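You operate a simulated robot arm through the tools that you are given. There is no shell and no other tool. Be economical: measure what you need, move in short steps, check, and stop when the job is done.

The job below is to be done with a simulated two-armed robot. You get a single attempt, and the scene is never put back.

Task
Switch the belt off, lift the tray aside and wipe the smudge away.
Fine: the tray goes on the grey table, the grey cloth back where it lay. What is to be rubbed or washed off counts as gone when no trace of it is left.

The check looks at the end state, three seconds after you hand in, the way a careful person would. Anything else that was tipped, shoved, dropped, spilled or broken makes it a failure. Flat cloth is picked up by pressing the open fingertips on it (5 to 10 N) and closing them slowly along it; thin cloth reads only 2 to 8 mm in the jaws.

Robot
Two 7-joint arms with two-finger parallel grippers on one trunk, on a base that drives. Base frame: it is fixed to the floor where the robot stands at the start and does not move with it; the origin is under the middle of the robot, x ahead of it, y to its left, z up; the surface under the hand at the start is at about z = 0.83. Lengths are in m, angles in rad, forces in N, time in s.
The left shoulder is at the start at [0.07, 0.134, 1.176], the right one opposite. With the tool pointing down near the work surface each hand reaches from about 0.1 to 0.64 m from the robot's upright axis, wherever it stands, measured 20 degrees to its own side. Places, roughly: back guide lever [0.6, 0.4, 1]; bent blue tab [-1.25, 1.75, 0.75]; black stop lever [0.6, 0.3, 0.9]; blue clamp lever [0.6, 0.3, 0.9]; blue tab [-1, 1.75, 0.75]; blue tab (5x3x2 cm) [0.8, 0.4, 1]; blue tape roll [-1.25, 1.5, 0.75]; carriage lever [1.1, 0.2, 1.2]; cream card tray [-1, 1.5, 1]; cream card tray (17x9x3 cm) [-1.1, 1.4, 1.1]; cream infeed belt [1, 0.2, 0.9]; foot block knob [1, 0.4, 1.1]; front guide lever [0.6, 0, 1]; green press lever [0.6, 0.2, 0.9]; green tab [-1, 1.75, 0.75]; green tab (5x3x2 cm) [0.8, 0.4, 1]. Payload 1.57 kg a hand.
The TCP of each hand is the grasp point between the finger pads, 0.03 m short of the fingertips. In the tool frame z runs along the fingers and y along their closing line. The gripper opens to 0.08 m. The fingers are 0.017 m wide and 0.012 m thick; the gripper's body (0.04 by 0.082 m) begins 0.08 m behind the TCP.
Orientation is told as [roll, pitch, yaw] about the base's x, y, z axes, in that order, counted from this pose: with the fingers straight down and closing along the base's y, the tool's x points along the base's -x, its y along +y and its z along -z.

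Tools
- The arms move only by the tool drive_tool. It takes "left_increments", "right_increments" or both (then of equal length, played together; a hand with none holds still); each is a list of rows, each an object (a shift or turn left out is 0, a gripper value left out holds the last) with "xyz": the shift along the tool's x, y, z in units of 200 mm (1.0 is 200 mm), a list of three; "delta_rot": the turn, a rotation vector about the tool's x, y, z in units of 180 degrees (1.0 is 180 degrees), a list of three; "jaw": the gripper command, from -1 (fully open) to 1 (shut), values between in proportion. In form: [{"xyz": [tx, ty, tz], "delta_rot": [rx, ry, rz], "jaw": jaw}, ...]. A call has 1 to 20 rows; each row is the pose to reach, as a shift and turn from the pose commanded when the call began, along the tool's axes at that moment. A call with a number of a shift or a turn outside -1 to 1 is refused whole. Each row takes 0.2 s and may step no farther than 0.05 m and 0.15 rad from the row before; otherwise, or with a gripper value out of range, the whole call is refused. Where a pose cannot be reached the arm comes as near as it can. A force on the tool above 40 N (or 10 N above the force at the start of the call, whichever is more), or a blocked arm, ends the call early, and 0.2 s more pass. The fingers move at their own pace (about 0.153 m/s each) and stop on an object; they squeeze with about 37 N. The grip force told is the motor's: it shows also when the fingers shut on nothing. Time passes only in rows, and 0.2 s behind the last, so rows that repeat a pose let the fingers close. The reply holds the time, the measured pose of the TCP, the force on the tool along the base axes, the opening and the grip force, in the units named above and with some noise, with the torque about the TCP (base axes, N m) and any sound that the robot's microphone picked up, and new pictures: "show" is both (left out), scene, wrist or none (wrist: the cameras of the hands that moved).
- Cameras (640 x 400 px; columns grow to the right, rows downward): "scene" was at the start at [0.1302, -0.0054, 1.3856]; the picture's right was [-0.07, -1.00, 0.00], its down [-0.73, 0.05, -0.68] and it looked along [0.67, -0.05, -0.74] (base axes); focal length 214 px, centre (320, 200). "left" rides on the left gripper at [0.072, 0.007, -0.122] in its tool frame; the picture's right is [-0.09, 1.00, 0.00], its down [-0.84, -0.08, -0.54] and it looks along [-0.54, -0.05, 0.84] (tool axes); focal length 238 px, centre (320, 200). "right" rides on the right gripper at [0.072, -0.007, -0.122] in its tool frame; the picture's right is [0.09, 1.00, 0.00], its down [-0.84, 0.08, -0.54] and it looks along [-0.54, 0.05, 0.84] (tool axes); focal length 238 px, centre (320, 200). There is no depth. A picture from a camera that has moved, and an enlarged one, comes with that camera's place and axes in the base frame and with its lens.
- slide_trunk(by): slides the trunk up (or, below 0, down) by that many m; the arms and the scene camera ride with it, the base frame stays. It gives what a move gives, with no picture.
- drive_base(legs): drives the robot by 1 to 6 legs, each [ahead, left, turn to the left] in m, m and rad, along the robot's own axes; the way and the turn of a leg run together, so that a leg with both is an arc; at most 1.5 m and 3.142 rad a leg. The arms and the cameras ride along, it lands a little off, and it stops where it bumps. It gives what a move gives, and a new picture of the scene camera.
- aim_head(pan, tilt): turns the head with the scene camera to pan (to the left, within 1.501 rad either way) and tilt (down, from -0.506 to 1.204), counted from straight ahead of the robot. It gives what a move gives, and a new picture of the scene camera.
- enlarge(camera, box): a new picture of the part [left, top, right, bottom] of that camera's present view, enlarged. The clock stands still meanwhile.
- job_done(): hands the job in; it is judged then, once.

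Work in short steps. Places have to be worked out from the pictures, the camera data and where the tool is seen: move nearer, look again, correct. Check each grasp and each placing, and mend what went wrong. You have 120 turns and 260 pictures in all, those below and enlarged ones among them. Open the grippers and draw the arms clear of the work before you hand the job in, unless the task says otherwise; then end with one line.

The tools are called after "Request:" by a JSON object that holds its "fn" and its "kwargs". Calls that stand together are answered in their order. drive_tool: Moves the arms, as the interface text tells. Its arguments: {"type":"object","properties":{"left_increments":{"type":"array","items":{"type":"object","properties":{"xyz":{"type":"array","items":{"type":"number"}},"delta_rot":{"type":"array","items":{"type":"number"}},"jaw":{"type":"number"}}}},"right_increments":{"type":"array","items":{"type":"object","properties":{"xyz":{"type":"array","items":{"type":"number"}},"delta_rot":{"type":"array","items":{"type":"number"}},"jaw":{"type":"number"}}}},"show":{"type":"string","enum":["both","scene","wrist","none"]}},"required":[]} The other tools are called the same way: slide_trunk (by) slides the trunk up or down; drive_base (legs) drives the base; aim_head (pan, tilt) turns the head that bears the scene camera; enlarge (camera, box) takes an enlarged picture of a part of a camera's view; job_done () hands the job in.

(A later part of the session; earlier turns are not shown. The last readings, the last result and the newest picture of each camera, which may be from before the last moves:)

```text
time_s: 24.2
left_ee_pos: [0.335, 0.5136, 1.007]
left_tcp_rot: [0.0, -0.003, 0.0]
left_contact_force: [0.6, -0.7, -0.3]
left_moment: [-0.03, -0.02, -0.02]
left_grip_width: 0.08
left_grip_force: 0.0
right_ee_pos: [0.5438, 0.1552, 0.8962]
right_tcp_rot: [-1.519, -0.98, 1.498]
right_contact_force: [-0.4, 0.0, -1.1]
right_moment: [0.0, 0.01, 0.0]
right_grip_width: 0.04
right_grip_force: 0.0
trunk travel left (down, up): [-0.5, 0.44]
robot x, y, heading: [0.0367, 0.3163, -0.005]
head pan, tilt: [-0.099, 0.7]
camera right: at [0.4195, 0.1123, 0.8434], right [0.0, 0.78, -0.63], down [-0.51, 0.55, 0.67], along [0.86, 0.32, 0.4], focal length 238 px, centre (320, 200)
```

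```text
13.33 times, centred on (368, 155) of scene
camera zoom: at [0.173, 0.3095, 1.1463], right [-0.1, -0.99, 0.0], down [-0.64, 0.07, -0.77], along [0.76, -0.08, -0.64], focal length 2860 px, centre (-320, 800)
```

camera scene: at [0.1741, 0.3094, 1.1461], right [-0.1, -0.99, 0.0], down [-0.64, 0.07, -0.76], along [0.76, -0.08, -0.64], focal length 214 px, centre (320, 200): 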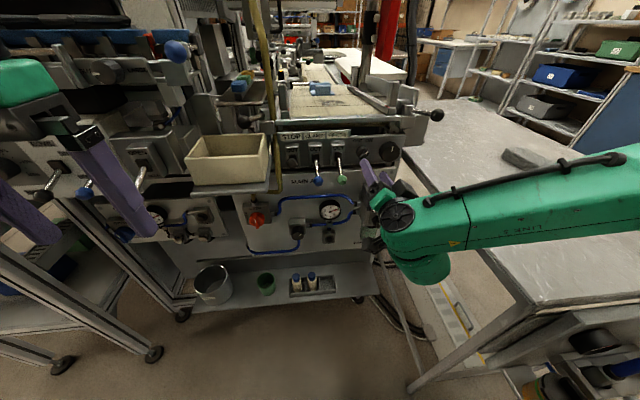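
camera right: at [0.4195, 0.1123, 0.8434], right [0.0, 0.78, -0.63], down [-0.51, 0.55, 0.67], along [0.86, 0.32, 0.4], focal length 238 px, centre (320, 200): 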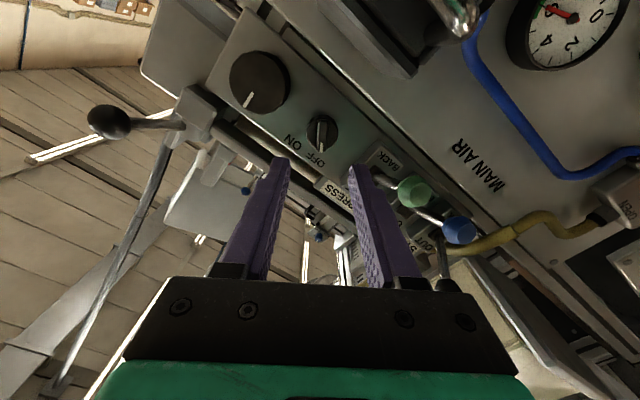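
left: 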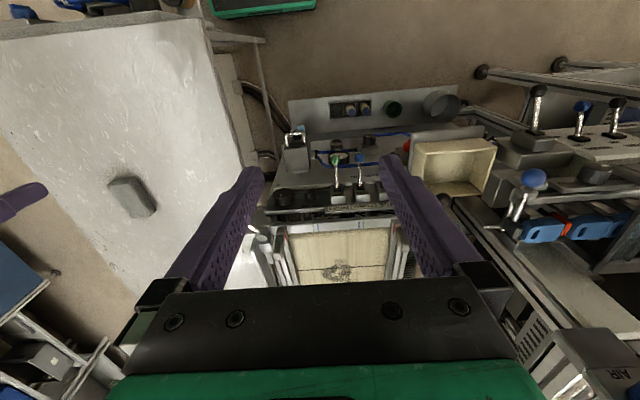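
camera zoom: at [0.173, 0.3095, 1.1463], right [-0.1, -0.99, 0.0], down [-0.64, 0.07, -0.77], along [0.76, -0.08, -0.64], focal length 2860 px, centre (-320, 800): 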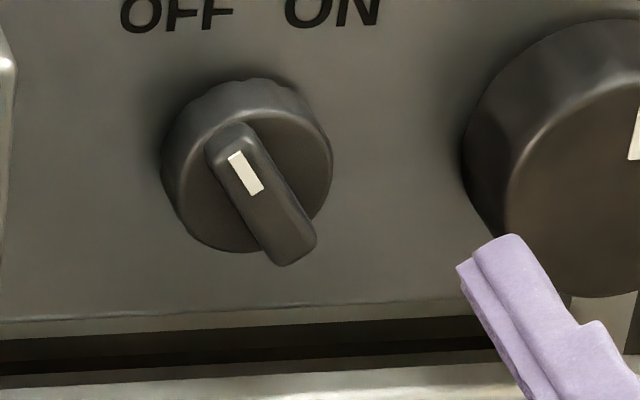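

The belt is OFF now. Raising the trunk again, then straightening the hand's roll and tipping it to 45° down.

Request:
{"fn": "slide_trunk", "kwargs": {"by": 0.25}}

Request:
{"fn": "drive_tool", "kwargs": {"right_increments": [{"delta_rot": [0, 0, 0.045]}, {"delta_rot": [0, 0, 0.09]}, {"delta_rot": [0, 0, 0.135]}, {"delta_rot": [0, 0, 0.175]}], "show": "none"}}

Request:
{"fn": "drive_tool", "kwargs": {"right_increments": [{"delta_rot": [0, 0.04, 0]}, {"delta_rot": [0, 0.08, 0]}, {"delta_rot": [0, 0.12, 0]}, {"delta_rot": [0, 0.16, 0]}, {"delta_rot": [0, 0.2, 0], "jaw": -1}, {"delta_rot": [0, 0.24, 0], "jaw": -1}], "show": "scene"}}

```text
time_s: 26.8
left_ee_pos: [0.337, 0.5127, 1.2584]
left_tcp_rot: [0.001, -0.001, -0.002]
left_contact_force: [-0.3, -0.6, -0.4]
left_moment: [0.03, -0.02, -0.02]
left_grip_width: 0.0802
left_grip_force: 0.1
right_ee_pos: [0.5465, 0.1535, 1.1467]
right_tcp_rot: [-1.519, -0.978, 1.499]
right_contact_force: [0.1, -0.1, 0.3]
right_moment: [0.0, 0.0, 0.01]
right_grip_width: 0.0401
right_grip_force: 0.1
trunk travel left (down, up): [-0.75, 0.19]
robot x, y, heading: [0.0414, 0.3159, -0.001]
head pan, tilt: [-0.099, 0.7]
```

```text
time_s: 27.8
left_ee_pos: [0.3358, 0.5128, 1.2572]
left_tcp_rot: [0.001, -0.001, 0.0]
left_contact_force: [-0.2, -0.5, -0.8]
left_moment: [0.0, -0.02, 0.0]
left_grip_width: 0.0802
left_grip_force: 0.1
right_ee_pos: [0.5457, 0.154, 1.1461]
right_tcp_rot: [-0.929, -1.522, 0.904]
right_contact_force: [-0.2, -0.1, -0.2]
right_moment: [0.02, -0.02, 0.01]
right_grip_width: 0.0399
right_grip_force: 0.0
trunk travel left (down, up): [-0.75, 0.19]
robot x, y, heading: [0.0367, 0.3176, 0.001]
head pan, tilt: [-0.099, 0.7]
```

```text
time_s: 29.1
left_ee_pos: [0.3372, 0.5129, 1.2577]
left_tcp_rot: [0.001, 0.001, 0.0]
left_contact_force: [0.1, -0.2, 0.1]
left_moment: [0.03, 0.02, -0.01]
left_grip_width: 0.0803
left_grip_force: 0.0
right_ee_pos: [0.5465, 0.1545, 1.1452]
right_tcp_rot: [-0.059, -0.783, 0.015]
right_contact_force: [0.5, -0.3, 0.2]
right_moment: [-0.02, -0.02, 0.0]
right_grip_width: 0.0799
right_grip_force: 0.0
trunk travel left (down, up): [-0.75, 0.19]
robot x, y, heading: [0.041, 0.3159, 0.0]
head pan, tilt: [-0.099, 0.7]
camera scene: at [0.1747, 0.3095, 1.3961], right [-0.1, -0.99, 0.0], down [-0.64, 0.07, -0.76], along [0.76, -0.08, -0.64], focal length 214 px, centre (320, 200)
```

scene: 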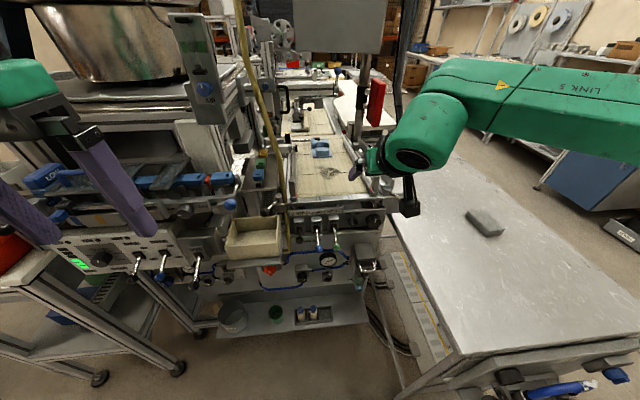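

Now retract the left hand a bit and drive ahead 0.24 m, with the right hand hovering over the belt.

Request:
{"fn": "drive_tool", "kwargs": {"left_increments": [{"xyz": [0.2, 0, 0]}, {"xyz": [0.4, 0, 0]}], "show": "none"}}

Request:
{"fn": "drive_base", "kwargs": {"legs": [[0.24, 0, 0]]}}

Request:
{"fn": "enlarge", "kwargs": {"camera": "right", "box": [160, 0, 480, 200]}}

Request:
{"fn": "enlarge", "kwargs": {"camera": "scene", "box": [260, 120, 400, 220]}}

```text
time_s: 29.8
left_ee_pos: [0.2594, 0.4989, 1.2495]
left_tcp_rot: [0.001, -0.002, -0.004]
left_contact_force: [-0.4, 0.3, -0.7]
left_moment: [0.04, 0.01, -0.03]
left_grip_width: 0.0799
left_grip_force: 0.0
left hand out of reach, approached as far as the arm can: row 2
right_ee_pos: [0.5448, 0.1546, 1.1461]
right_tcp_rot: [-0.06, -0.786, 0.016]
right_contact_force: [0.0, 0.2, -0.3]
right_moment: [-0.01, 0.02, -0.03]
right_grip_width: 0.0802
right_grip_force: 0.0
trunk travel left (down, up): [-0.75, 0.19]
robot x, y, heading: [0.0396, 0.3215, 0.002]
head pan, tilt: [-0.099, 0.7]
```

```text
time_s: 31.5
left_ee_pos: [0.4967, 0.4987, 1.2495]
left_tcp_rot: [-0.001, -0.001, 0.0]
left_contact_force: [0.1, -1.1, 0.4]
left_moment: [0.0, 0.0, 0.0]
left_grip_width: 0.0799
left_grip_force: 0.0
right_ee_pos: [0.7827, 0.1546, 1.1459]
right_tcp_rot: [-0.058, -0.788, 0.014]
right_contact_force: [-0.8, 0.7, -0.3]
right_moment: [0.01, 0.01, 0.01]
right_grip_width: 0.08
right_grip_force: 0.1
trunk travel left (down, up): [-0.75, 0.19]
robot x, y, heading: [0.2797, 0.3169, -0.006]
head pan, tilt: [-0.099, 0.7]
camera scene: at [0.4102, 0.3092, 1.3964], right [-0.1, -0.99, 0.0], down [-0.64, 0.07, -0.77], along [0.76, -0.08, -0.64], focal length 214 px, centre (320, 200)
```

scene: 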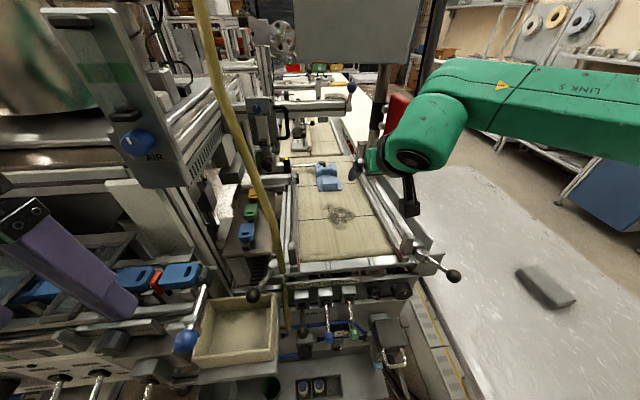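

```text
2.00 times, centred on (320, 100) of right
camera zoom: at [0.6448, 0.1522, 1.1811], right [-0.04, 0.99, -0.11], down [0.21, 0.11, 0.97], along [0.98, 0.02, -0.21], focal length 477 px, centre (320, 400)
```

zoom: 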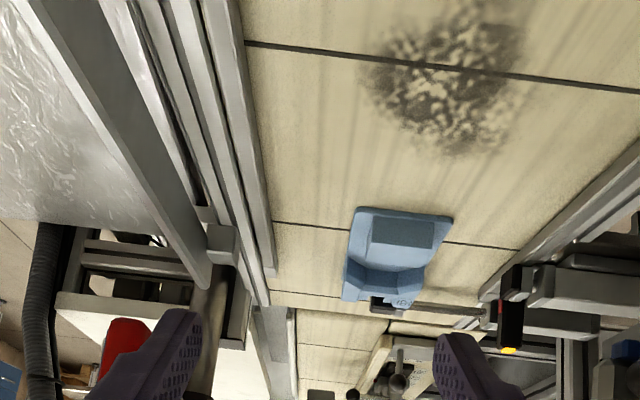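

```text
4.00 times, centred on (330, 170) of scene
camera zoom: at [0.4102, 0.3092, 1.3964], right [-0.1, -0.99, 0.0], down [-0.64, 0.07, -0.77], along [0.76, -0.08, -0.64], focal length 858 px, centre (280, 320)
```

zoom: 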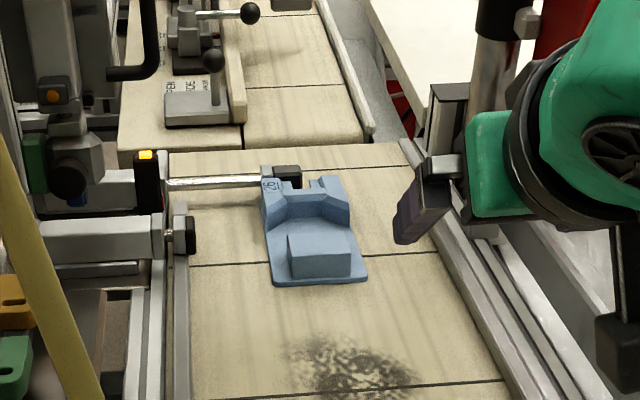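

The blue tray (front block centre ≈(1.0, 0.21), top z≈0.965, 5.4 cm wide) rests against the stop pin. I'll go to a hover 45° behind and above the block.

Request:
{"fn": "drive_tool", "kwargs": {"right_increments": [{"xyz": [-0.03, 0.07, 0.23]}, {"xyz": [-0.06, 0.14, 0.45]}, {"xyz": [-0.09, 0.21, 0.67]}, {"xyz": [-0.11, 0.277, 0.88]}], "show": "both"}}

Request:
{"fn": "enlarge", "kwargs": {"camera": "right", "box": [220, 60, 420, 210]}}

Request:
{"fn": "enlarge", "kwargs": {"camera": "scene", "box": [260, 120, 400, 220]}}

```text
time_s: 32.5
left_ee_pos: [0.5009, 0.4992, 1.2501]
left_tcp_rot: [0.0, 0.0, 0.0]
left_contact_force: [-0.1, 0.4, -0.6]
left_moment: [-0.04, -0.01, 0.04]
left_grip_width: 0.0799
left_grip_force: 0.1
right_ee_pos: [0.9271, 0.2008, 1.0315]
right_tcp_rot: [-0.061, -0.785, 0.015]
right_contact_force: [-0.1, 0.5, 0.0]
right_moment: [-0.02, -0.02, -0.02]
right_grip_width: 0.08
right_grip_force: 0.0
trunk travel left (down, up): [-0.75, 0.19]
robot x, y, heading: [0.2755, 0.3183, -0.001]
head pan, tilt: [-0.099, 0.7]
camera scene: at [0.4144, 0.3099, 1.396], right [-0.1, -0.99, 0.0], down [-0.64, 0.06, -0.76], along [0.76, -0.08, -0.65], focal length 214 px, centre (320, 200)
camera right: at [0.7888, 0.1986, 1.067], right [-0.04, 0.99, -0.11], down [0.21, 0.11, 0.97], along [0.98, 0.01, -0.21], focal length 238 px, centre (320, 200)
```

scene: 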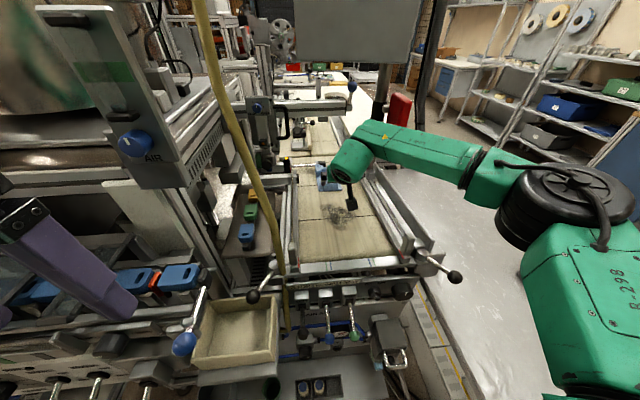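
right: 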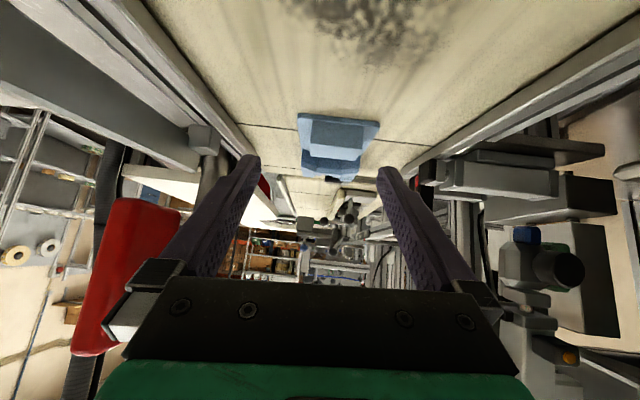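

```text
2.67 times, centred on (320, 135) of right
camera zoom: at [0.7888, 0.1986, 1.067], right [-0.04, 0.99, -0.11], down [0.21, 0.11, 0.97], along [0.98, 0.01, -0.21], focal length 636 px, centre (320, 373)
```

zoom: 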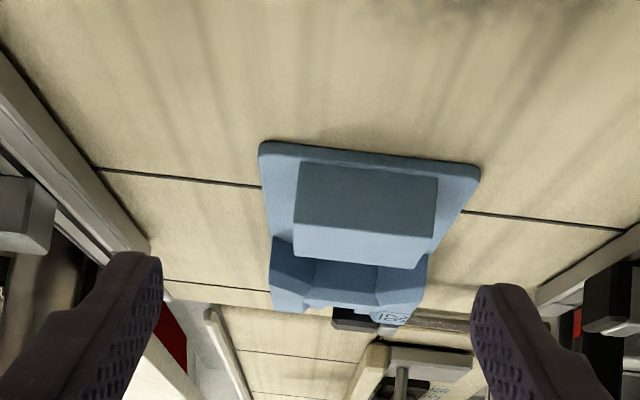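

```text
4.00 times, centred on (330, 170) of scene
camera zoom: at [0.4144, 0.3099, 1.396], right [-0.1, -0.99, 0.0], down [-0.64, 0.06, -0.76], along [0.76, -0.08, -0.65], focal length 858 px, centre (280, 320)
```

zoom: 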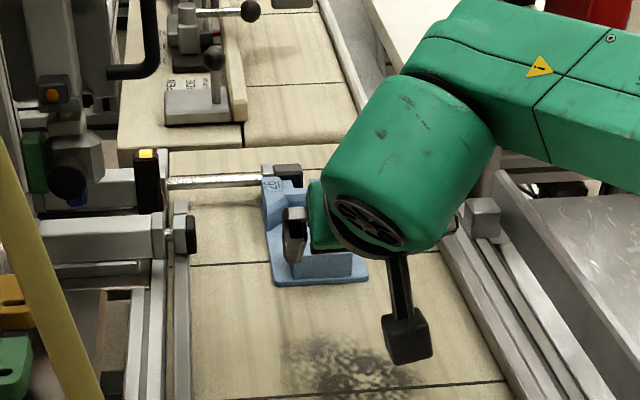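

Refined: block spans x≈1.005–1.035, y≈0.211, top z≈0.967. Moving along the 45° approach so the open fingers straddle it.

Request:
{"fn": "drive_tool", "kwargs": {"right_increments": [{"xyz": [-0.02, 0.03, 0.15]}, {"xyz": [-0.04, 0.05, 0.3]}, {"xyz": [-0.06, 0.05, 0.44]}], "show": "none"}}

Request:
{"fn": "enlarge", "kwargs": {"camera": "right", "box": [220, 60, 420, 210]}}

Request:
{"fn": "enlarge", "kwargs": {"camera": "scene", "box": [290, 140, 370, 200]}}

```text
time_s: 33.3
left_ee_pos: [0.5002, 0.4991, 1.2494]
left_tcp_rot: [-0.003, -0.001, 0.0]
left_contact_force: [-0.7, -0.2, 0.7]
left_moment: [0.02, -0.02, 0.02]
left_grip_width: 0.08
left_grip_force: 0.0
right_ee_pos: [0.9961, 0.2082, 0.9791]
right_tcp_rot: [-0.06, -0.788, 0.016]
right_contact_force: [-0.1, -0.2, 0.1]
right_moment: [0.03, 0.01, 0.02]
right_grip_width: 0.08
right_grip_force: 0.1
trunk travel left (down, up): [-0.75, 0.19]
robot x, y, heading: [0.2773, 0.3194, -0.006]
head pan, tilt: [-0.099, 0.7]
```

```text
2.67 times, centred on (320, 135) of right
camera zoom: at [0.8595, 0.206, 1.0146], right [-0.04, 0.99, -0.11], down [0.21, 0.11, 0.97], along [0.98, 0.02, -0.21], focal length 636 px, centre (320, 373)
```

zoom: 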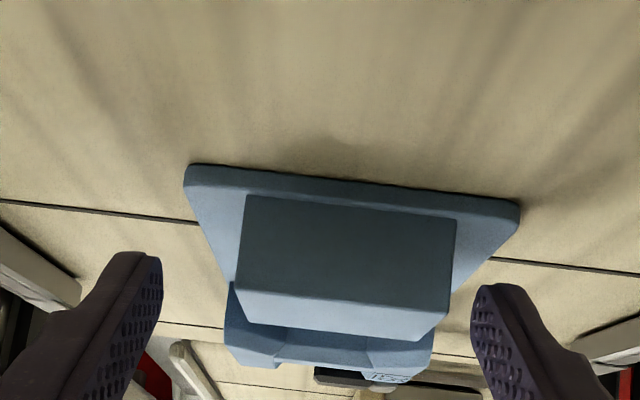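

```text
6.67 times, centred on (330, 170) of scene
camera zoom: at [0.4126, 0.3096, 1.3962], right [-0.1, -0.99, 0.0], down [-0.64, 0.06, -0.76], along [0.76, -0.08, -0.64], focal length 1430 px, centre (253, 400)
```

zoom: 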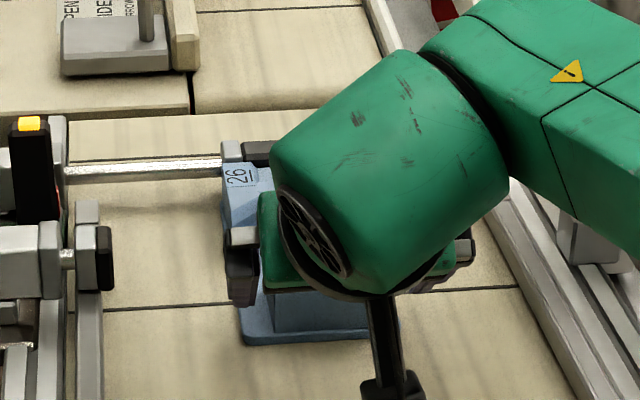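

Tips are about 8 mm below the block top and the block is ~6 mm further left. Advancing 11 mm along the fingers, shifting +6 mm y, then closing.

Request:
{"fn": "drive_tool", "kwargs": {"right_increments": [{"xyz": [0, 0.032, 0.02]}, {"xyz": [0, 0.032, 0.055]}, {"xyz": [0, 0.032, 0.055], "jaw": 0.0}, {"xyz": [0, 0.032, 0.055], "jaw": 0.6}, {"xyz": [0, 0.032, 0.055], "jaw": 0.6}], "show": "wrist"}}

```text
time_s: 34.5
left_ee_pos: [0.4994, 0.4986, 1.2494]
left_tcp_rot: [0.002, 0.001, 0.001]
left_contact_force: [0.4, 0.1, 0.6]
left_moment: [-0.02, 0.03, -0.02]
left_grip_width: 0.0801
left_grip_force: 0.0
right_ee_pos: [1.0046, 0.2143, 0.9724]
right_tcp_rot: [-0.058, -0.784, 0.015]
right_contact_force: [-0.5, 1.1, -0.3]
right_moment: [0.05, 0.03, 0.04]
right_grip_width: 0.0512
right_grip_force: 29.9
trunk travel left (down, up): [-0.75, 0.19]
robot x, y, heading: [0.275, 0.319, -0.005]
head pan, tilt: [-0.099, 0.7]
camera right: at [0.867, 0.2114, 1.0078], right [-0.04, 0.99, -0.11], down [0.21, 0.11, 0.97], along [0.98, 0.02, -0.21], focal length 238 px, centre (320, 200)
```

right: 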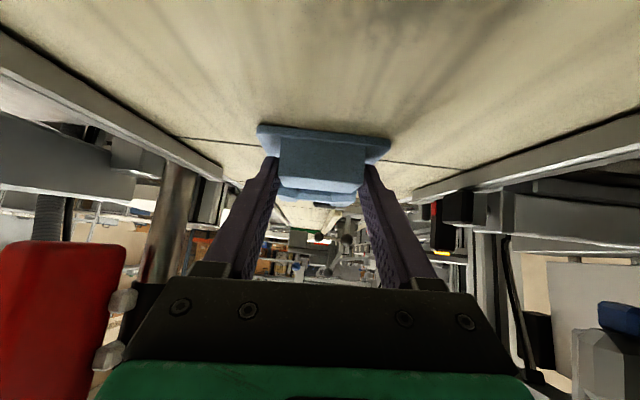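

Block held at 51 mm. Lifting 3 cm straight up, slightly back from the stop, and checking the tray comes along.

Request:
{"fn": "drive_tool", "kwargs": {"right_increments": [{"xyz": [-0.01, 0, -0.06]}, {"xyz": [-0.06, 0, -0.11]}, {"xyz": [-0.11, 0, -0.16]}, {"xyz": [-0.2, 0, -0.25]}], "show": "both"}}

Request:
{"fn": "enlarge", "kwargs": {"camera": "scene", "box": [270, 130, 400, 230]}}

```text
time_s: 35.5
left_ee_pos: [0.4982, 0.4984, 1.2495]
left_tcp_rot: [-0.001, -0.001, 0.002]
left_contact_force: [0.3, -0.1, 0.2]
left_moment: [0.02, -0.01, 0.01]
left_grip_width: 0.0798
left_grip_force: 0.0
right_ee_pos: [0.997, 0.2146, 1.0363]
right_tcp_rot: [-0.06, -0.787, 0.015]
right_contact_force: [-0.6, -0.9, -0.9]
right_moment: [0.01, 0.05, -0.01]
right_grip_width: 0.0511
right_grip_force: 29.6
trunk travel left (down, up): [-0.75, 0.19]
robot x, y, heading: [0.2759, 0.3167, -0.004]
head pan, tilt: [-0.099, 0.7]
camera scene: at [0.4116, 0.3091, 1.3962], right [-0.1, -0.99, 0.0], down [-0.64, 0.07, -0.77], along [0.76, -0.08, -0.64], focal length 214 px, centre (320, 200)
camera right: at [0.8586, 0.213, 1.071], right [-0.04, 0.99, -0.11], down [0.21, 0.11, 0.97], along [0.98, 0.02, -0.21], focal length 238 px, centre (320, 200)
```

scene: 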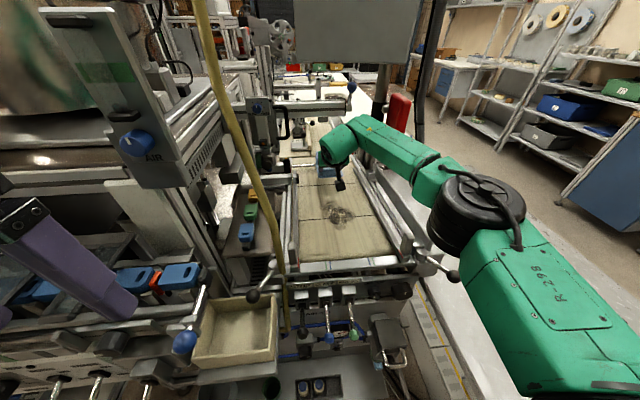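
right: 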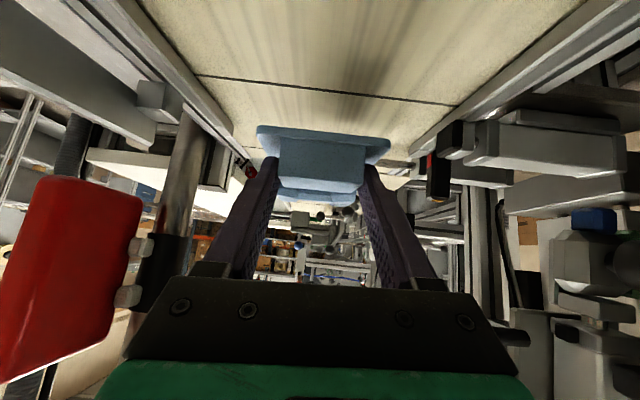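

```text
4.00 times, centred on (335, 180) of scene
camera zoom: at [0.4116, 0.3091, 1.3962], right [-0.1, -0.99, 0.0], down [-0.64, 0.07, -0.77], along [0.76, -0.08, -0.64], focal length 858 px, centre (260, 280)
```

zoom: 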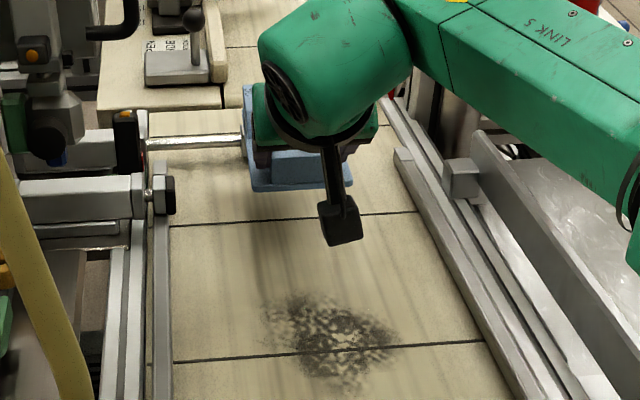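

The tray is in hand. Raising it to z≈1.13 and drawing back to x≈0.85, then over to the grey table side.

Request:
{"fn": "drive_tool", "kwargs": {"right_increments": [{"xyz": [-0.16, 0, -0.16]}, {"xyz": [-0.33, 0, -0.33]}, {"xyz": [-0.2, 0, -0.46]}, {"xyz": [-0.07, 0, -0.59]}, {"xyz": [0.06, 0, -0.72]}, {"xyz": [0.19, 0, -0.85]}], "show": "none"}}

Request:
{"fn": "drive_tool", "kwargs": {"right_increments": [{"xyz": [0, -0.2, 0]}, {"xyz": [0, -0.4, 0]}, {"xyz": [0, -0.6, 0]}, {"xyz": [0, -0.8, 0]}, {"xyz": [0, -1.0, 0]}], "show": "both"}}

```text
time_s: 36.9
left_ee_pos: [0.4987, 0.4974, 1.2498]
left_tcp_rot: [-0.001, -0.001, 0.001]
left_contact_force: [0.2, 0.1, -0.4]
left_moment: [0.01, 0.01, -0.02]
left_grip_width: 0.08
left_grip_force: 0.0
right_ee_pos: [0.8481, 0.2238, 1.1301]
right_tcp_rot: [-0.059, -0.787, 0.012]
right_contact_force: [0.3, -0.6, 0.0]
right_moment: [0.03, 0.02, -0.02]
right_grip_width: 0.0512
right_grip_force: 29.7
trunk travel left (down, up): [-0.75, 0.19]
robot x, y, heading: [0.2796, 0.3201, -0.005]
head pan, tilt: [-0.099, 0.7]
```

```text
time_s: 38.1
left_ee_pos: [0.499, 0.4965, 1.2496]
left_tcp_rot: [0.003, 0.0, -0.001]
left_contact_force: [-0.1, -0.5, 0.6]
left_moment: [0.02, -0.02, -0.01]
left_grip_width: 0.0799
left_grip_force: 0.1
right_ee_pos: [0.8438, 0.0219, 1.1365]
right_tcp_rot: [-0.057, -0.786, 0.015]
right_contact_force: [-0.1, 0.5, -0.2]
right_moment: [0.0, 0.03, 0.0]
right_grip_width: 0.0509
right_grip_force: 30.0
trunk travel left (down, up): [-0.75, 0.19]
robot x, y, heading: [0.2782, 0.3153, -0.003]
head pan, tilt: [-0.099, 0.7]
camera scene: at [0.4118, 0.3071, 1.3962], right [-0.1, -0.99, 0.0], down [-0.64, 0.07, -0.77], along [0.76, -0.08, -0.64], focal length 214 px, centre (320, 200)
camera right: at [0.7058, 0.0209, 1.1723], right [-0.04, 0.99, -0.11], down [0.21, 0.11, 0.97], along [0.98, 0.02, -0.21], focal length 238 px, centre (320, 200)
```

scene: 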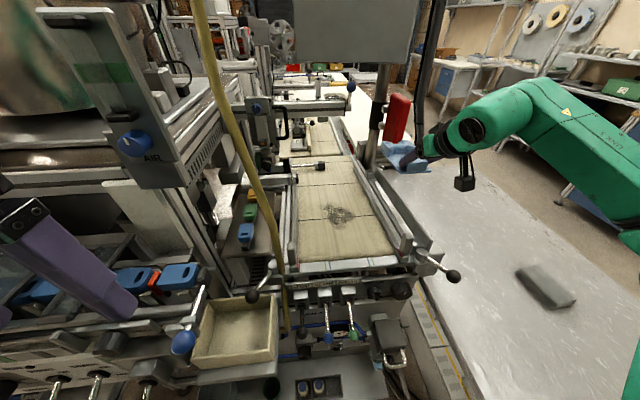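
right: 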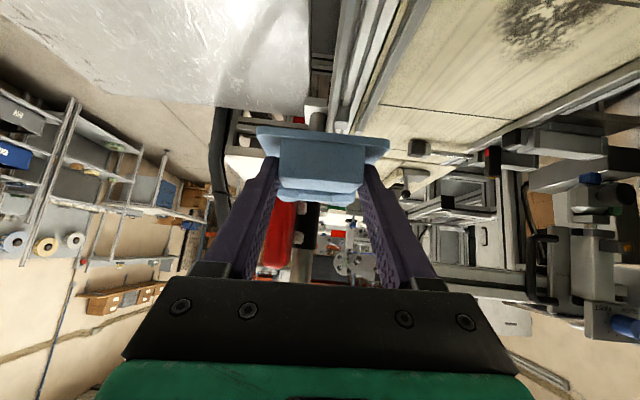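

Path clear. Continuing to y≈-0.16 and x≈0.80, then lowering most of the way.

Request:
{"fn": "drive_tool", "kwargs": {"right_increments": [{"xyz": [0.03, -0.22, -0.03]}, {"xyz": [0.07, -0.44, -0.07]}, {"xyz": [0.1, -0.66, -0.1]}, {"xyz": [0.14, -0.9, -0.14]}], "show": "none"}}

Request:
{"fn": "drive_tool", "kwargs": {"right_increments": [{"xyz": [0.16, 0, 0.16]}, {"xyz": [0.33, 0, 0.33]}, {"xyz": [0.5, 0, 0.5]}, {"xyz": [0.66, 0, 0.66]}, {"xyz": [0.75, 0, 0.75]}], "show": "both"}}

```text
time_s: 39.1
left_ee_pos: [0.4999, 0.4988, 1.2497]
left_tcp_rot: [0.0, 0.002, 0.0]
left_contact_force: [-0.4, 0.3, 0.7]
left_moment: [0.05, 0.01, -0.02]
left_grip_width: 0.08
left_grip_force: 0.0
right_ee_pos: [0.8217, -0.0672, 1.1417]
right_tcp_rot: [-0.066, -0.788, 0.025]
right_contact_force: [-0.3, 0.2, -0.8]
right_moment: [0.02, 0.07, -0.01]
right_grip_width: 0.0508
right_grip_force: 29.8
right hand out of reach, approached as far as the arm can: row 3, 4
trunk travel left (down, up): [-0.75, 0.19]
robot x, y, heading: [0.2752, 0.3176, -0.004]
head pan, tilt: [-0.099, 0.7]
```

```text
time_s: 40.3
left_ee_pos: [0.5, 0.4984, 1.2486]
left_tcp_rot: [0.001, 0.0, -0.001]
left_contact_force: [0.6, -0.8, -0.3]
left_moment: [-0.02, -0.03, 0.02]
left_grip_width: 0.0802
left_grip_force: 0.2
right_ee_pos: [0.8231, -0.0747, 0.9272]
right_tcp_rot: [-0.058, -0.787, 0.013]
right_contact_force: [-0.4, 1.1, -0.1]
right_moment: [0.03, 0.02, -0.02]
right_grip_width: 0.0509
right_grip_force: 29.9
trunk travel left (down, up): [-0.75, 0.19]
robot x, y, heading: [0.2739, 0.3175, -0.007]
head pan, tilt: [-0.099, 0.7]
camera scene: at [0.4128, 0.3086, 1.3961], right [-0.1, -0.99, 0.0], down [-0.64, 0.07, -0.76], along [0.76, -0.08, -0.64], focal length 214 px, centre (320, 200)
camera right: at [0.6849, -0.0774, 0.9633], right [-0.04, 0.99, -0.11], down [0.21, 0.11, 0.97], along [0.98, 0.02, -0.21], focal length 238 px, centre (320, 200)
```

scene: 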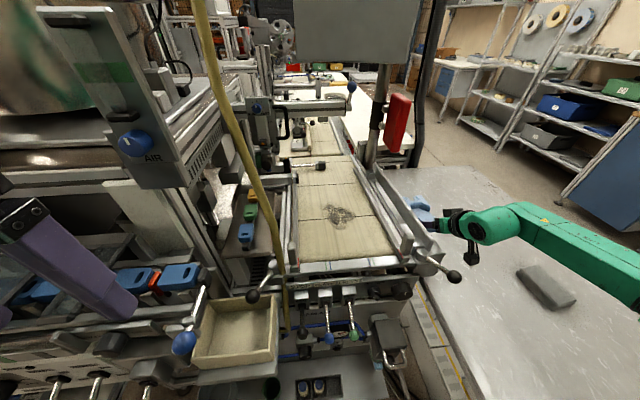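
right: 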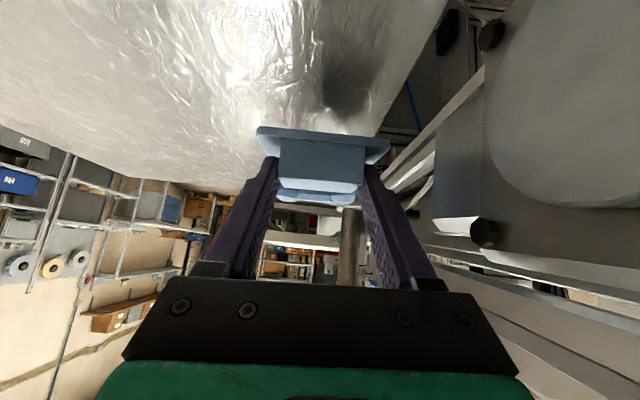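

Now over the table at z≈0.927 but close to its edge. Shifting another 7 cm to the right at this height.

Request:
{"fn": "drive_tool", "kwargs": {"right_increments": [{"xyz": [0, -0.12, 0]}, {"xyz": [0, -0.24, 0]}, {"xyz": [0, -0.36, 0]}], "show": "wrist"}}

```text
time_s: 41.1
left_ee_pos: [0.4983, 0.4986, 1.2497]
left_tcp_rot: [0.001, 0.0, 0.001]
left_contact_force: [-0.3, 0.1, -0.1]
left_moment: [0.01, -0.01, -0.01]
left_grip_width: 0.0797
left_grip_force: 0.0
right_ee_pos: [0.8221, -0.0984, 0.929]
right_tcp_rot: [-0.06, -0.788, 0.015]
right_contact_force: [-0.1, 0.4, 0.2]
right_moment: [0.02, 0.03, 0.0]
right_grip_width: 0.0513
right_grip_force: 29.5
right hand out of reach, approached as far as the arm can: row 2, 3
trunk travel left (down, up): [-0.75, 0.19]
robot x, y, heading: [0.275, 0.3195, 0.001]
head pan, tilt: [-0.099, 0.7]
camera right: at [0.6844, -0.1002, 0.9641], right [-0.04, 0.99, -0.11], down [0.21, 0.11, 0.97], along [0.98, 0.01, -0.21], focal length 238 px, centre (320, 200)
```

right: 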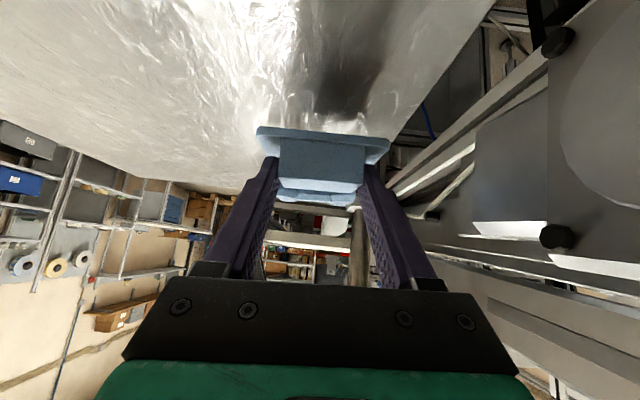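

Pulling back 6 cm in x allows more sideways reach; trying that for a safer spot away from the edge.

Request:
{"fn": "drive_tool", "kwargs": {"right_increments": [{"xyz": [0.1, 0, -0.1]}, {"xyz": [0.21, 0, -0.21]}, {"xyz": [0.21, -0.12, -0.21]}, {"xyz": [0.21, -0.25, -0.21]}], "show": "scene"}}

Request:
{"fn": "enlarge", "kwargs": {"camera": "scene", "box": [380, 160, 620, 330]}}

```text
time_s: 42.1
left_ee_pos: [0.4984, 0.499, 1.2489]
left_tcp_rot: [-0.001, 0.001, 0.002]
left_contact_force: [0.3, 0.8, -0.2]
left_moment: [0.02, 0.03, 0.0]
left_grip_width: 0.0798
left_grip_force: 0.0
right_ee_pos: [0.763, -0.1082, 0.9289]
right_tcp_rot: [-0.057, -0.788, 0.015]
right_contact_force: [0.6, 0.4, -0.6]
right_moment: [0.01, 0.05, 0.0]
right_grip_width: 0.0507
right_grip_force: 30.0
right hand out of reach, approached as far as the arm can: row 3, 4
trunk travel left (down, up): [-0.75, 0.19]
robot x, y, heading: [0.2795, 0.3169, 0.0]
head pan, tilt: [-0.099, 0.7]
camera scene: at [0.4123, 0.3091, 1.3962], right [-0.1, -0.99, 0.0], down [-0.64, 0.07, -0.76], along [0.76, -0.08, -0.64], focal length 214 px, centre (320, 200)
```

scene: 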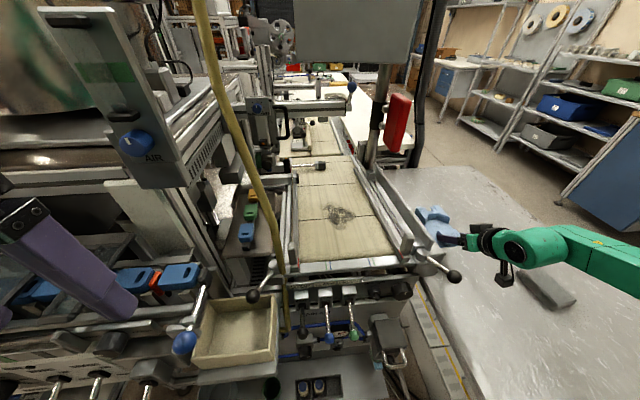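

```text
2.35 times, centred on (500, 245) of scene
camera zoom: at [0.4123, 0.3091, 1.3962], right [-0.1, -0.99, 0.0], down [-0.64, 0.07, -0.76], along [0.76, -0.08, -0.64], focal length 505 px, centre (-104, 94)
```

zoom: 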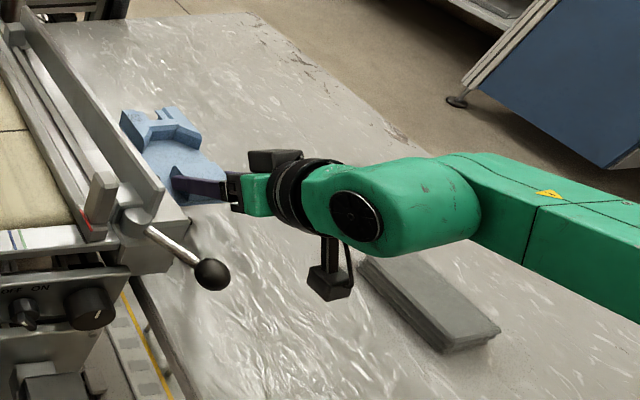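

Position (tray y≈-0.06..-0.15, clear of edge and cloth) is fine. Lowering gently until it touches.

Request:
{"fn": "drive_tool", "kwargs": {"right_increments": [{"xyz": [0.08, 0, 0.08]}, {"xyz": [0.14, 0, 0.14]}, {"xyz": [0.16, 0, 0.16]}, {"xyz": [0.17, 0, 0.17]}], "show": "wrist"}}

```text
time_s: 43.1
left_ee_pos: [0.4979, 0.4991, 1.2495]
left_tcp_rot: [0.0, -0.002, -0.001]
left_contact_force: [0.3, -1.1, 0.1]
left_moment: [0.01, -0.01, 0.02]
left_grip_width: 0.0798
left_grip_force: 0.1
right_ee_pos: [0.7633, -0.1109, 0.8831]
right_tcp_rot: [-0.057, -0.791, 0.015]
right_contact_force: [0.6, -1.1, 2.5]
right_moment: [0.12, -0.51, -0.11]
right_grip_width: 0.0509
right_grip_force: 30.0
trunk travel left (down, up): [-0.75, 0.19]
robot x, y, heading: [0.2787, 0.3203, -0.001]
head pan, tilt: [-0.099, 0.7]
camera right: at [0.6253, -0.1131, 0.918], right [-0.04, 0.99, -0.11], down [0.21, 0.11, 0.97], along [0.98, 0.01, -0.21], focal length 238 px, centre (320, 200)
```

right: 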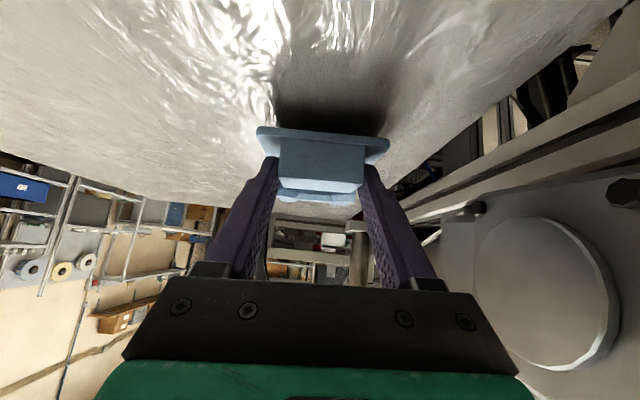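

First touch felt (moment on y): the far edge is down. Lowering 3 mm steps more to seat it.

Request:
{"fn": "drive_tool", "kwargs": {"right_increments": [{"xyz": [0.012, 0, 0.012]}, {"xyz": [0.022, 0, 0.022]}], "show": "none"}}

Request:
{"fn": "enlarge", "kwargs": {"camera": "right", "box": [220, 80, 420, 220]}}

```text
time_s: 43.7
left_ee_pos: [0.4971, 0.4991, 1.2497]
left_tcp_rot: [0.001, -0.002, -0.002]
left_contact_force: [0.0, 0.2, 0.4]
left_moment: [0.0, -0.02, -0.01]
left_grip_width: 0.0798
left_grip_force: 0.0
right_ee_pos: [0.7621, -0.1111, 0.8778]
right_tcp_rot: [-0.059, -0.789, 0.017]
right_contact_force: [-1.8, -0.2, 6.5]
right_moment: [0.2, -0.98, -0.14]
right_grip_width: 0.0512
right_grip_force: 30.1
trunk travel left (down, up): [-0.75, 0.19]
robot x, y, heading: [0.2771, 0.3179, 0.005]
head pan, tilt: [-0.099, 0.7]
```

```text
2.86 times, centred on (320, 150) of right
camera zoom: at [0.624, -0.1127, 0.9124], right [-0.04, 0.99, -0.11], down [0.21, 0.11, 0.97], along [0.98, 0.02, -0.21], focal length 681 px, centre (320, 343)
```

zoom: 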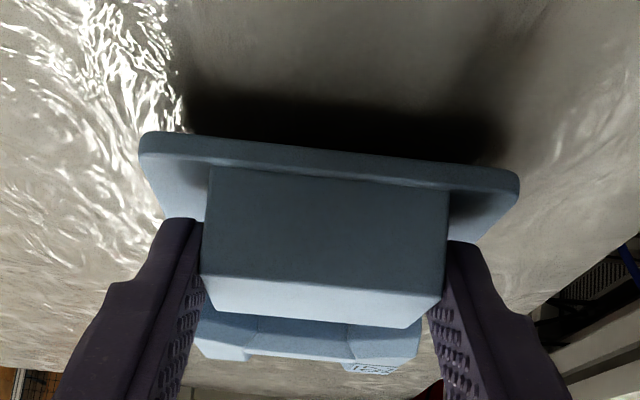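

Front edge still slightly raised; pressing down another ~4 mm.

Request:
{"fn": "drive_tool", "kwargs": {"right_increments": [{"xyz": [0.01, 0, 0.01]}, {"xyz": [0.018, 0, 0.018]}], "show": "none"}}

Request:
{"fn": "enlarge", "kwargs": {"camera": "right", "box": [220, 80, 420, 220]}}

```text
time_s: 44.3
left_ee_pos: [0.4975, 0.5001, 1.2504]
left_tcp_rot: [0.0, 0.0, -0.001]
left_contact_force: [0.3, -0.4, -0.5]
left_moment: [0.03, 0.03, 0.0]
left_grip_width: 0.0801
left_grip_force: 0.0
right_ee_pos: [0.7611, -0.1103, 0.8711]
right_tcp_rot: [-0.06, -0.79, 0.016]
right_contact_force: [-1.4, 0.2, 5.3]
right_moment: [0.19, -0.86, 0.0]
right_grip_width: 0.0508
right_grip_force: 29.7
trunk travel left (down, up): [-0.75, 0.19]
robot x, y, heading: [0.2735, 0.3185, 0.001]
head pan, tilt: [-0.099, 0.7]
```

```text
2.86 times, centred on (320, 150) of right
camera zoom: at [0.6236, -0.1129, 0.9064], right [-0.04, 0.99, -0.11], down [0.21, 0.11, 0.97], along [0.98, 0.02, -0.21], focal length 681 px, centre (320, 343)
```

zoom: 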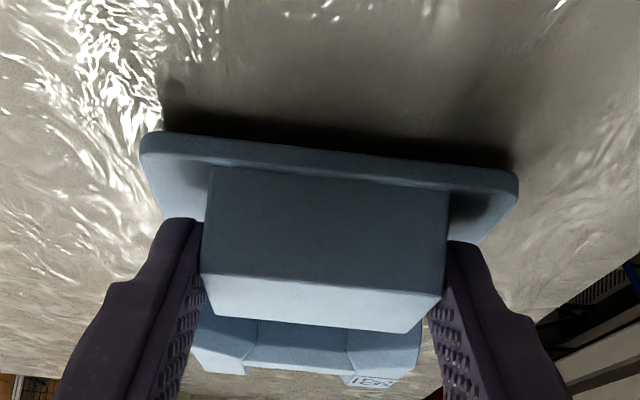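

Shadow shrinking, still a small gap; another 4 mm.

Request:
{"fn": "drive_tool", "kwargs": {"right_increments": [{"xyz": [0.01, 0, 0.01]}, {"xyz": [0.018, 0, 0.018]}], "show": "none"}}

Request:
{"fn": "enlarge", "kwargs": {"camera": "right", "box": [220, 80, 420, 220]}}

```text
time_s: 44.9
left_ee_pos: [0.4976, 0.5, 1.2489]
left_tcp_rot: [-0.001, -0.001, -0.001]
left_contact_force: [0.3, 0.7, 0.2]
left_moment: [-0.03, 0.0, -0.05]
left_grip_width: 0.0799
left_grip_force: 0.1
right_ee_pos: [0.7619, -0.1106, 0.8664]
right_tcp_rot: [-0.061, -0.788, 0.016]
right_contact_force: [-1.9, 0.0, 7.4]
right_moment: [0.3, -0.47, 0.02]
right_grip_width: 0.0511
right_grip_force: 30.2
trunk travel left (down, up): [-0.75, 0.19]
robot x, y, heading: [0.2754, 0.3161, -0.004]
head pan, tilt: [-0.099, 0.7]
```

```text
2.86 times, centred on (320, 150) of right
camera zoom: at [0.6237, -0.1131, 0.9021], right [-0.04, 0.99, -0.11], down [0.21, 0.11, 0.97], along [0.98, 0.02, -0.21], focal length 681 px, centre (320, 343)
```

zoom: 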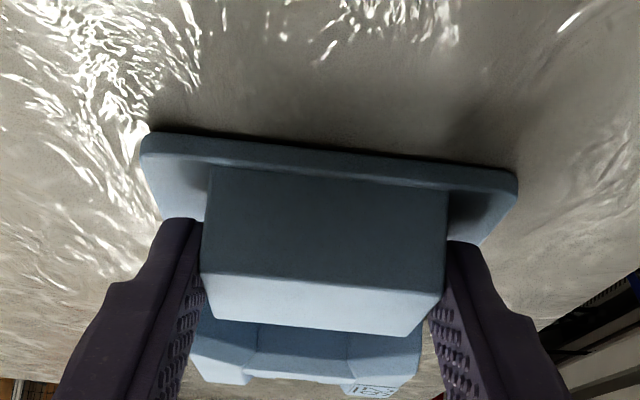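

Essentially seated. Opening and backing out along the fingers.

Request:
{"fn": "drive_tool", "kwargs": {"right_increments": [{"jaw": 0.0}, {"jaw": -1}, {"jaw": -1}, {"xyz": [0, 0, -0.2]}, {"xyz": [-0.05, 0, -0.4]}, {"xyz": [-0.1, 0, -0.6]}], "show": "both"}}

Request:
{"fn": "enlarge", "kwargs": {"camera": "scene", "box": [380, 160, 620, 330]}}

```text
time_s: 46.3
left_ee_pos: [0.4969, 0.4985, 1.2495]
left_tcp_rot: [0.0, -0.001, 0.0]
left_contact_force: [1.0, -0.5, 0.0]
left_moment: [-0.01, -0.04, 0.0]
left_grip_width: 0.08
left_grip_force: 0.0
right_ee_pos: [0.6982, -0.0924, 0.9643]
right_tcp_rot: [-0.057, -0.788, 0.015]
right_contact_force: [-0.1, -0.1, 0.3]
right_moment: [0.01, -0.04, 0.04]
right_grip_width: 0.08
right_grip_force: 0.0
right hand out of reach, approached as far as the arm can: row 6
trunk travel left (down, up): [-0.75, 0.19]
robot x, y, heading: [0.2762, 0.3158, -0.001]
head pan, tilt: [-0.099, 0.7]
camera scene: at [0.4106, 0.3095, 1.3963], right [-0.1, -0.99, 0.0], down [-0.64, 0.06, -0.77], along [0.76, -0.08, -0.64], focal length 214 px, centre (320, 200)
camera right: at [0.5598, -0.0953, 0.9992], right [-0.04, 0.99, -0.11], down [0.21, 0.11, 0.97], along [0.98, 0.02, -0.21], focal length 238 px, centre (320, 200)
```

scene: 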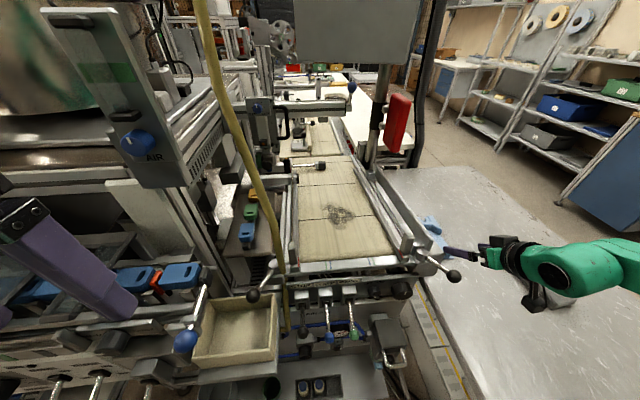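
right: 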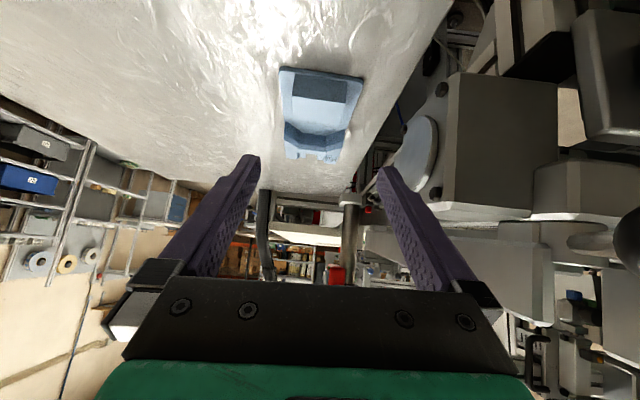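

```text
2.35 times, centred on (500, 245) of scene
camera zoom: at [0.4106, 0.3095, 1.3963], right [-0.1, -0.99, 0.0], down [-0.64, 0.06, -0.77], along [0.76, -0.08, -0.64], focal length 505 px, centre (-104, 94)
```

zoom: 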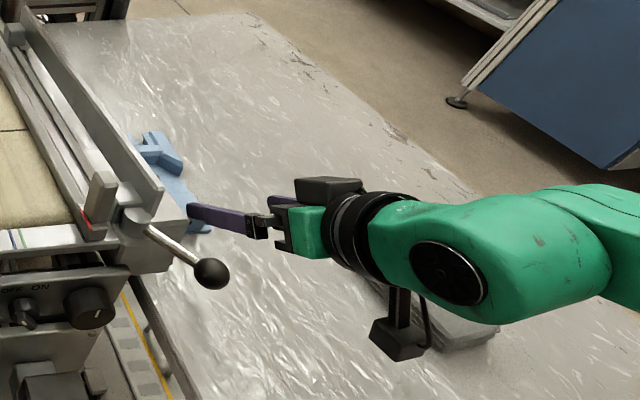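

Tray sits on the table. Now raising the hand and turning fingers straight down to go look at the grey cloth.

Request:
{"fn": "drive_tool", "kwargs": {"right_increments": [{"xyz": [-0.1, 0, -0.1], "delta_rot": [0, 0.04, 0]}, {"xyz": [-0.2, 0, -0.2], "delta_rot": [0, 0.08, 0]}, {"xyz": [-0.3, 0, -0.3], "delta_rot": [0, 0.12, 0]}, {"xyz": [-0.4, 0, -0.4], "delta_rot": [0, 0.16, 0]}, {"xyz": [-0.4, 0, -0.4], "delta_rot": [0, 0.2, 0]}, {"xyz": [-0.4, 0, -0.4], "delta_rot": [0, 0.24, 0]}], "show": "none"}}

Request:
{"fn": "drive_base", "kwargs": {"legs": [[0, -0.04, 0]]}}

Request:
{"fn": "drive_tool", "kwargs": {"right_increments": [{"xyz": [0, -0.2, 0]}, {"xyz": [0, -0.4, 0]}, {"xyz": [0, -0.6, 0]}, {"xyz": [0, -0.8, 0]}], "show": "both"}}

```text
time_s: 47.7
left_ee_pos: [0.501, 0.4994, 1.2492]
left_tcp_rot: [-0.003, 0.002, -0.002]
left_contact_force: [-0.2, 0.9, -0.4]
left_moment: [-0.01, 0.01, 0.03]
left_grip_width: 0.0801
left_grip_force: 0.0
right_ee_pos: [0.681, -0.0737, 1.0679]
right_tcp_rot: [-0.046, -0.029, -0.028]
right_contact_force: [-0.3, 0.8, 0.2]
right_moment: [0.01, 0.01, -0.01]
right_grip_width: 0.0797
right_grip_force: 0.2
right hand out of reach, approached as far as the arm can: row 2, 3, 4, 5, 6
trunk travel left (down, up): [-0.75, 0.19]
robot x, y, heading: [0.2773, 0.3198, -0.002]
head pan, tilt: [-0.099, 0.7]
```

```text
time_s: 48.6
left_ee_pos: [0.4987, 0.4642, 1.2494]
left_tcp_rot: [-0.007, 0.0, -0.001]
left_contact_force: [-0.3, 2.0, -1.6]
left_moment: [-0.05, 0.04, 0.0]
left_grip_width: 0.0801
left_grip_force: 0.0
right_ee_pos: [0.6799, -0.1061, 1.0711]
right_tcp_rot: [-0.049, -0.036, -0.03]
right_contact_force: [0.0, 0.1, 0.6]
right_moment: [-0.03, -0.02, 0.03]
right_grip_width: 0.0798
right_grip_force: 0.0
trunk travel left (down, up): [-0.75, 0.19]
robot x, y, heading: [0.2743, 0.2787, 0.001]
head pan, tilt: [-0.099, 0.7]
camera scene: at [0.4116, 0.2772, 1.3963], right [-0.1, -0.99, 0.01], down [-0.64, 0.06, -0.77], along [0.76, -0.08, -0.64], focal length 214 px, centre (320, 200)
```

scene: 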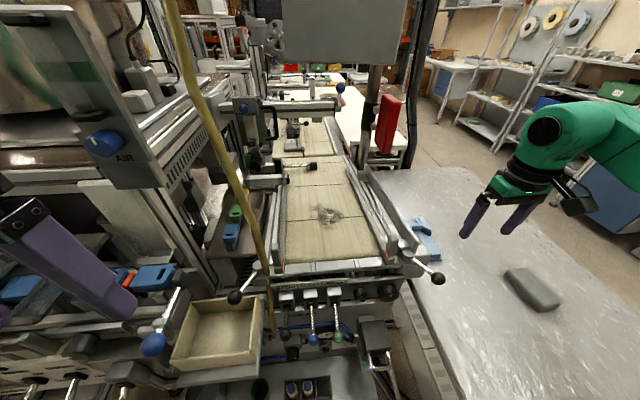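

```text
time_s: 49.6
left_ee_pos: [0.4985, 0.4594, 1.2487]
left_tcp_rot: [0.0, 0.0, 0.0]
left_contact_force: [-0.9, -0.1, 0.2]
left_moment: [0.02, 0.01, 0.01]
left_grip_width: 0.0802
left_grip_force: 0.0
right_ee_pos: [0.6652, -0.1166, 1.065]
right_tcp_rot: [-0.045, -0.034, -0.031]
right_contact_force: [-0.8, 0.0, 0.3]
right_moment: [-0.01, 0.01, 0.03]
right_grip_width: 0.0802
right_grip_force: 0.0
right hand out of reach, approached as far as the arm can: row 1, 2, 3, 4
trunk travel left (down, up): [-0.75, 0.19]
robot x, y, heading: [0.2749, 0.2791, 0.0]
head pan, tilt: [-0.099, 0.7]
camera scene: at [0.4119, 0.2696, 1.3962], right [-0.1, -0.99, 0.0], down [-0.64, 0.07, -0.77], along [0.76, -0.08, -0.64], focal length 214 px, centre (320, 200)
camera right: at [0.5884, -0.1163, 1.1845], right [-0.06, 1.0, -0.05], down [0.82, 0.08, 0.57], along [0.57, -0.01, -0.82], focal length 238 px, centre (320, 200)
```

scene: 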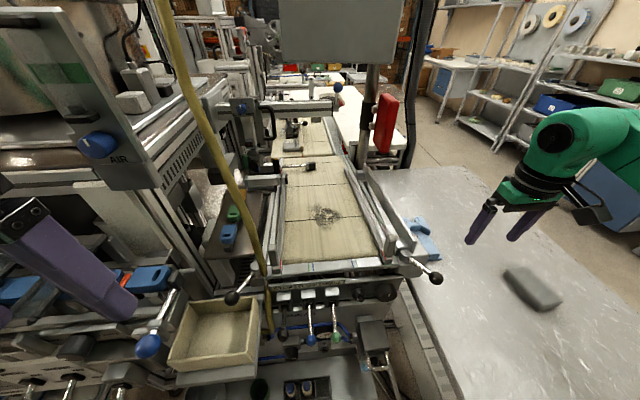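
right: 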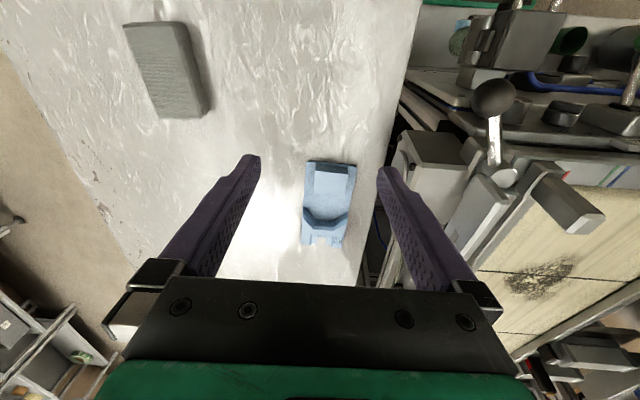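

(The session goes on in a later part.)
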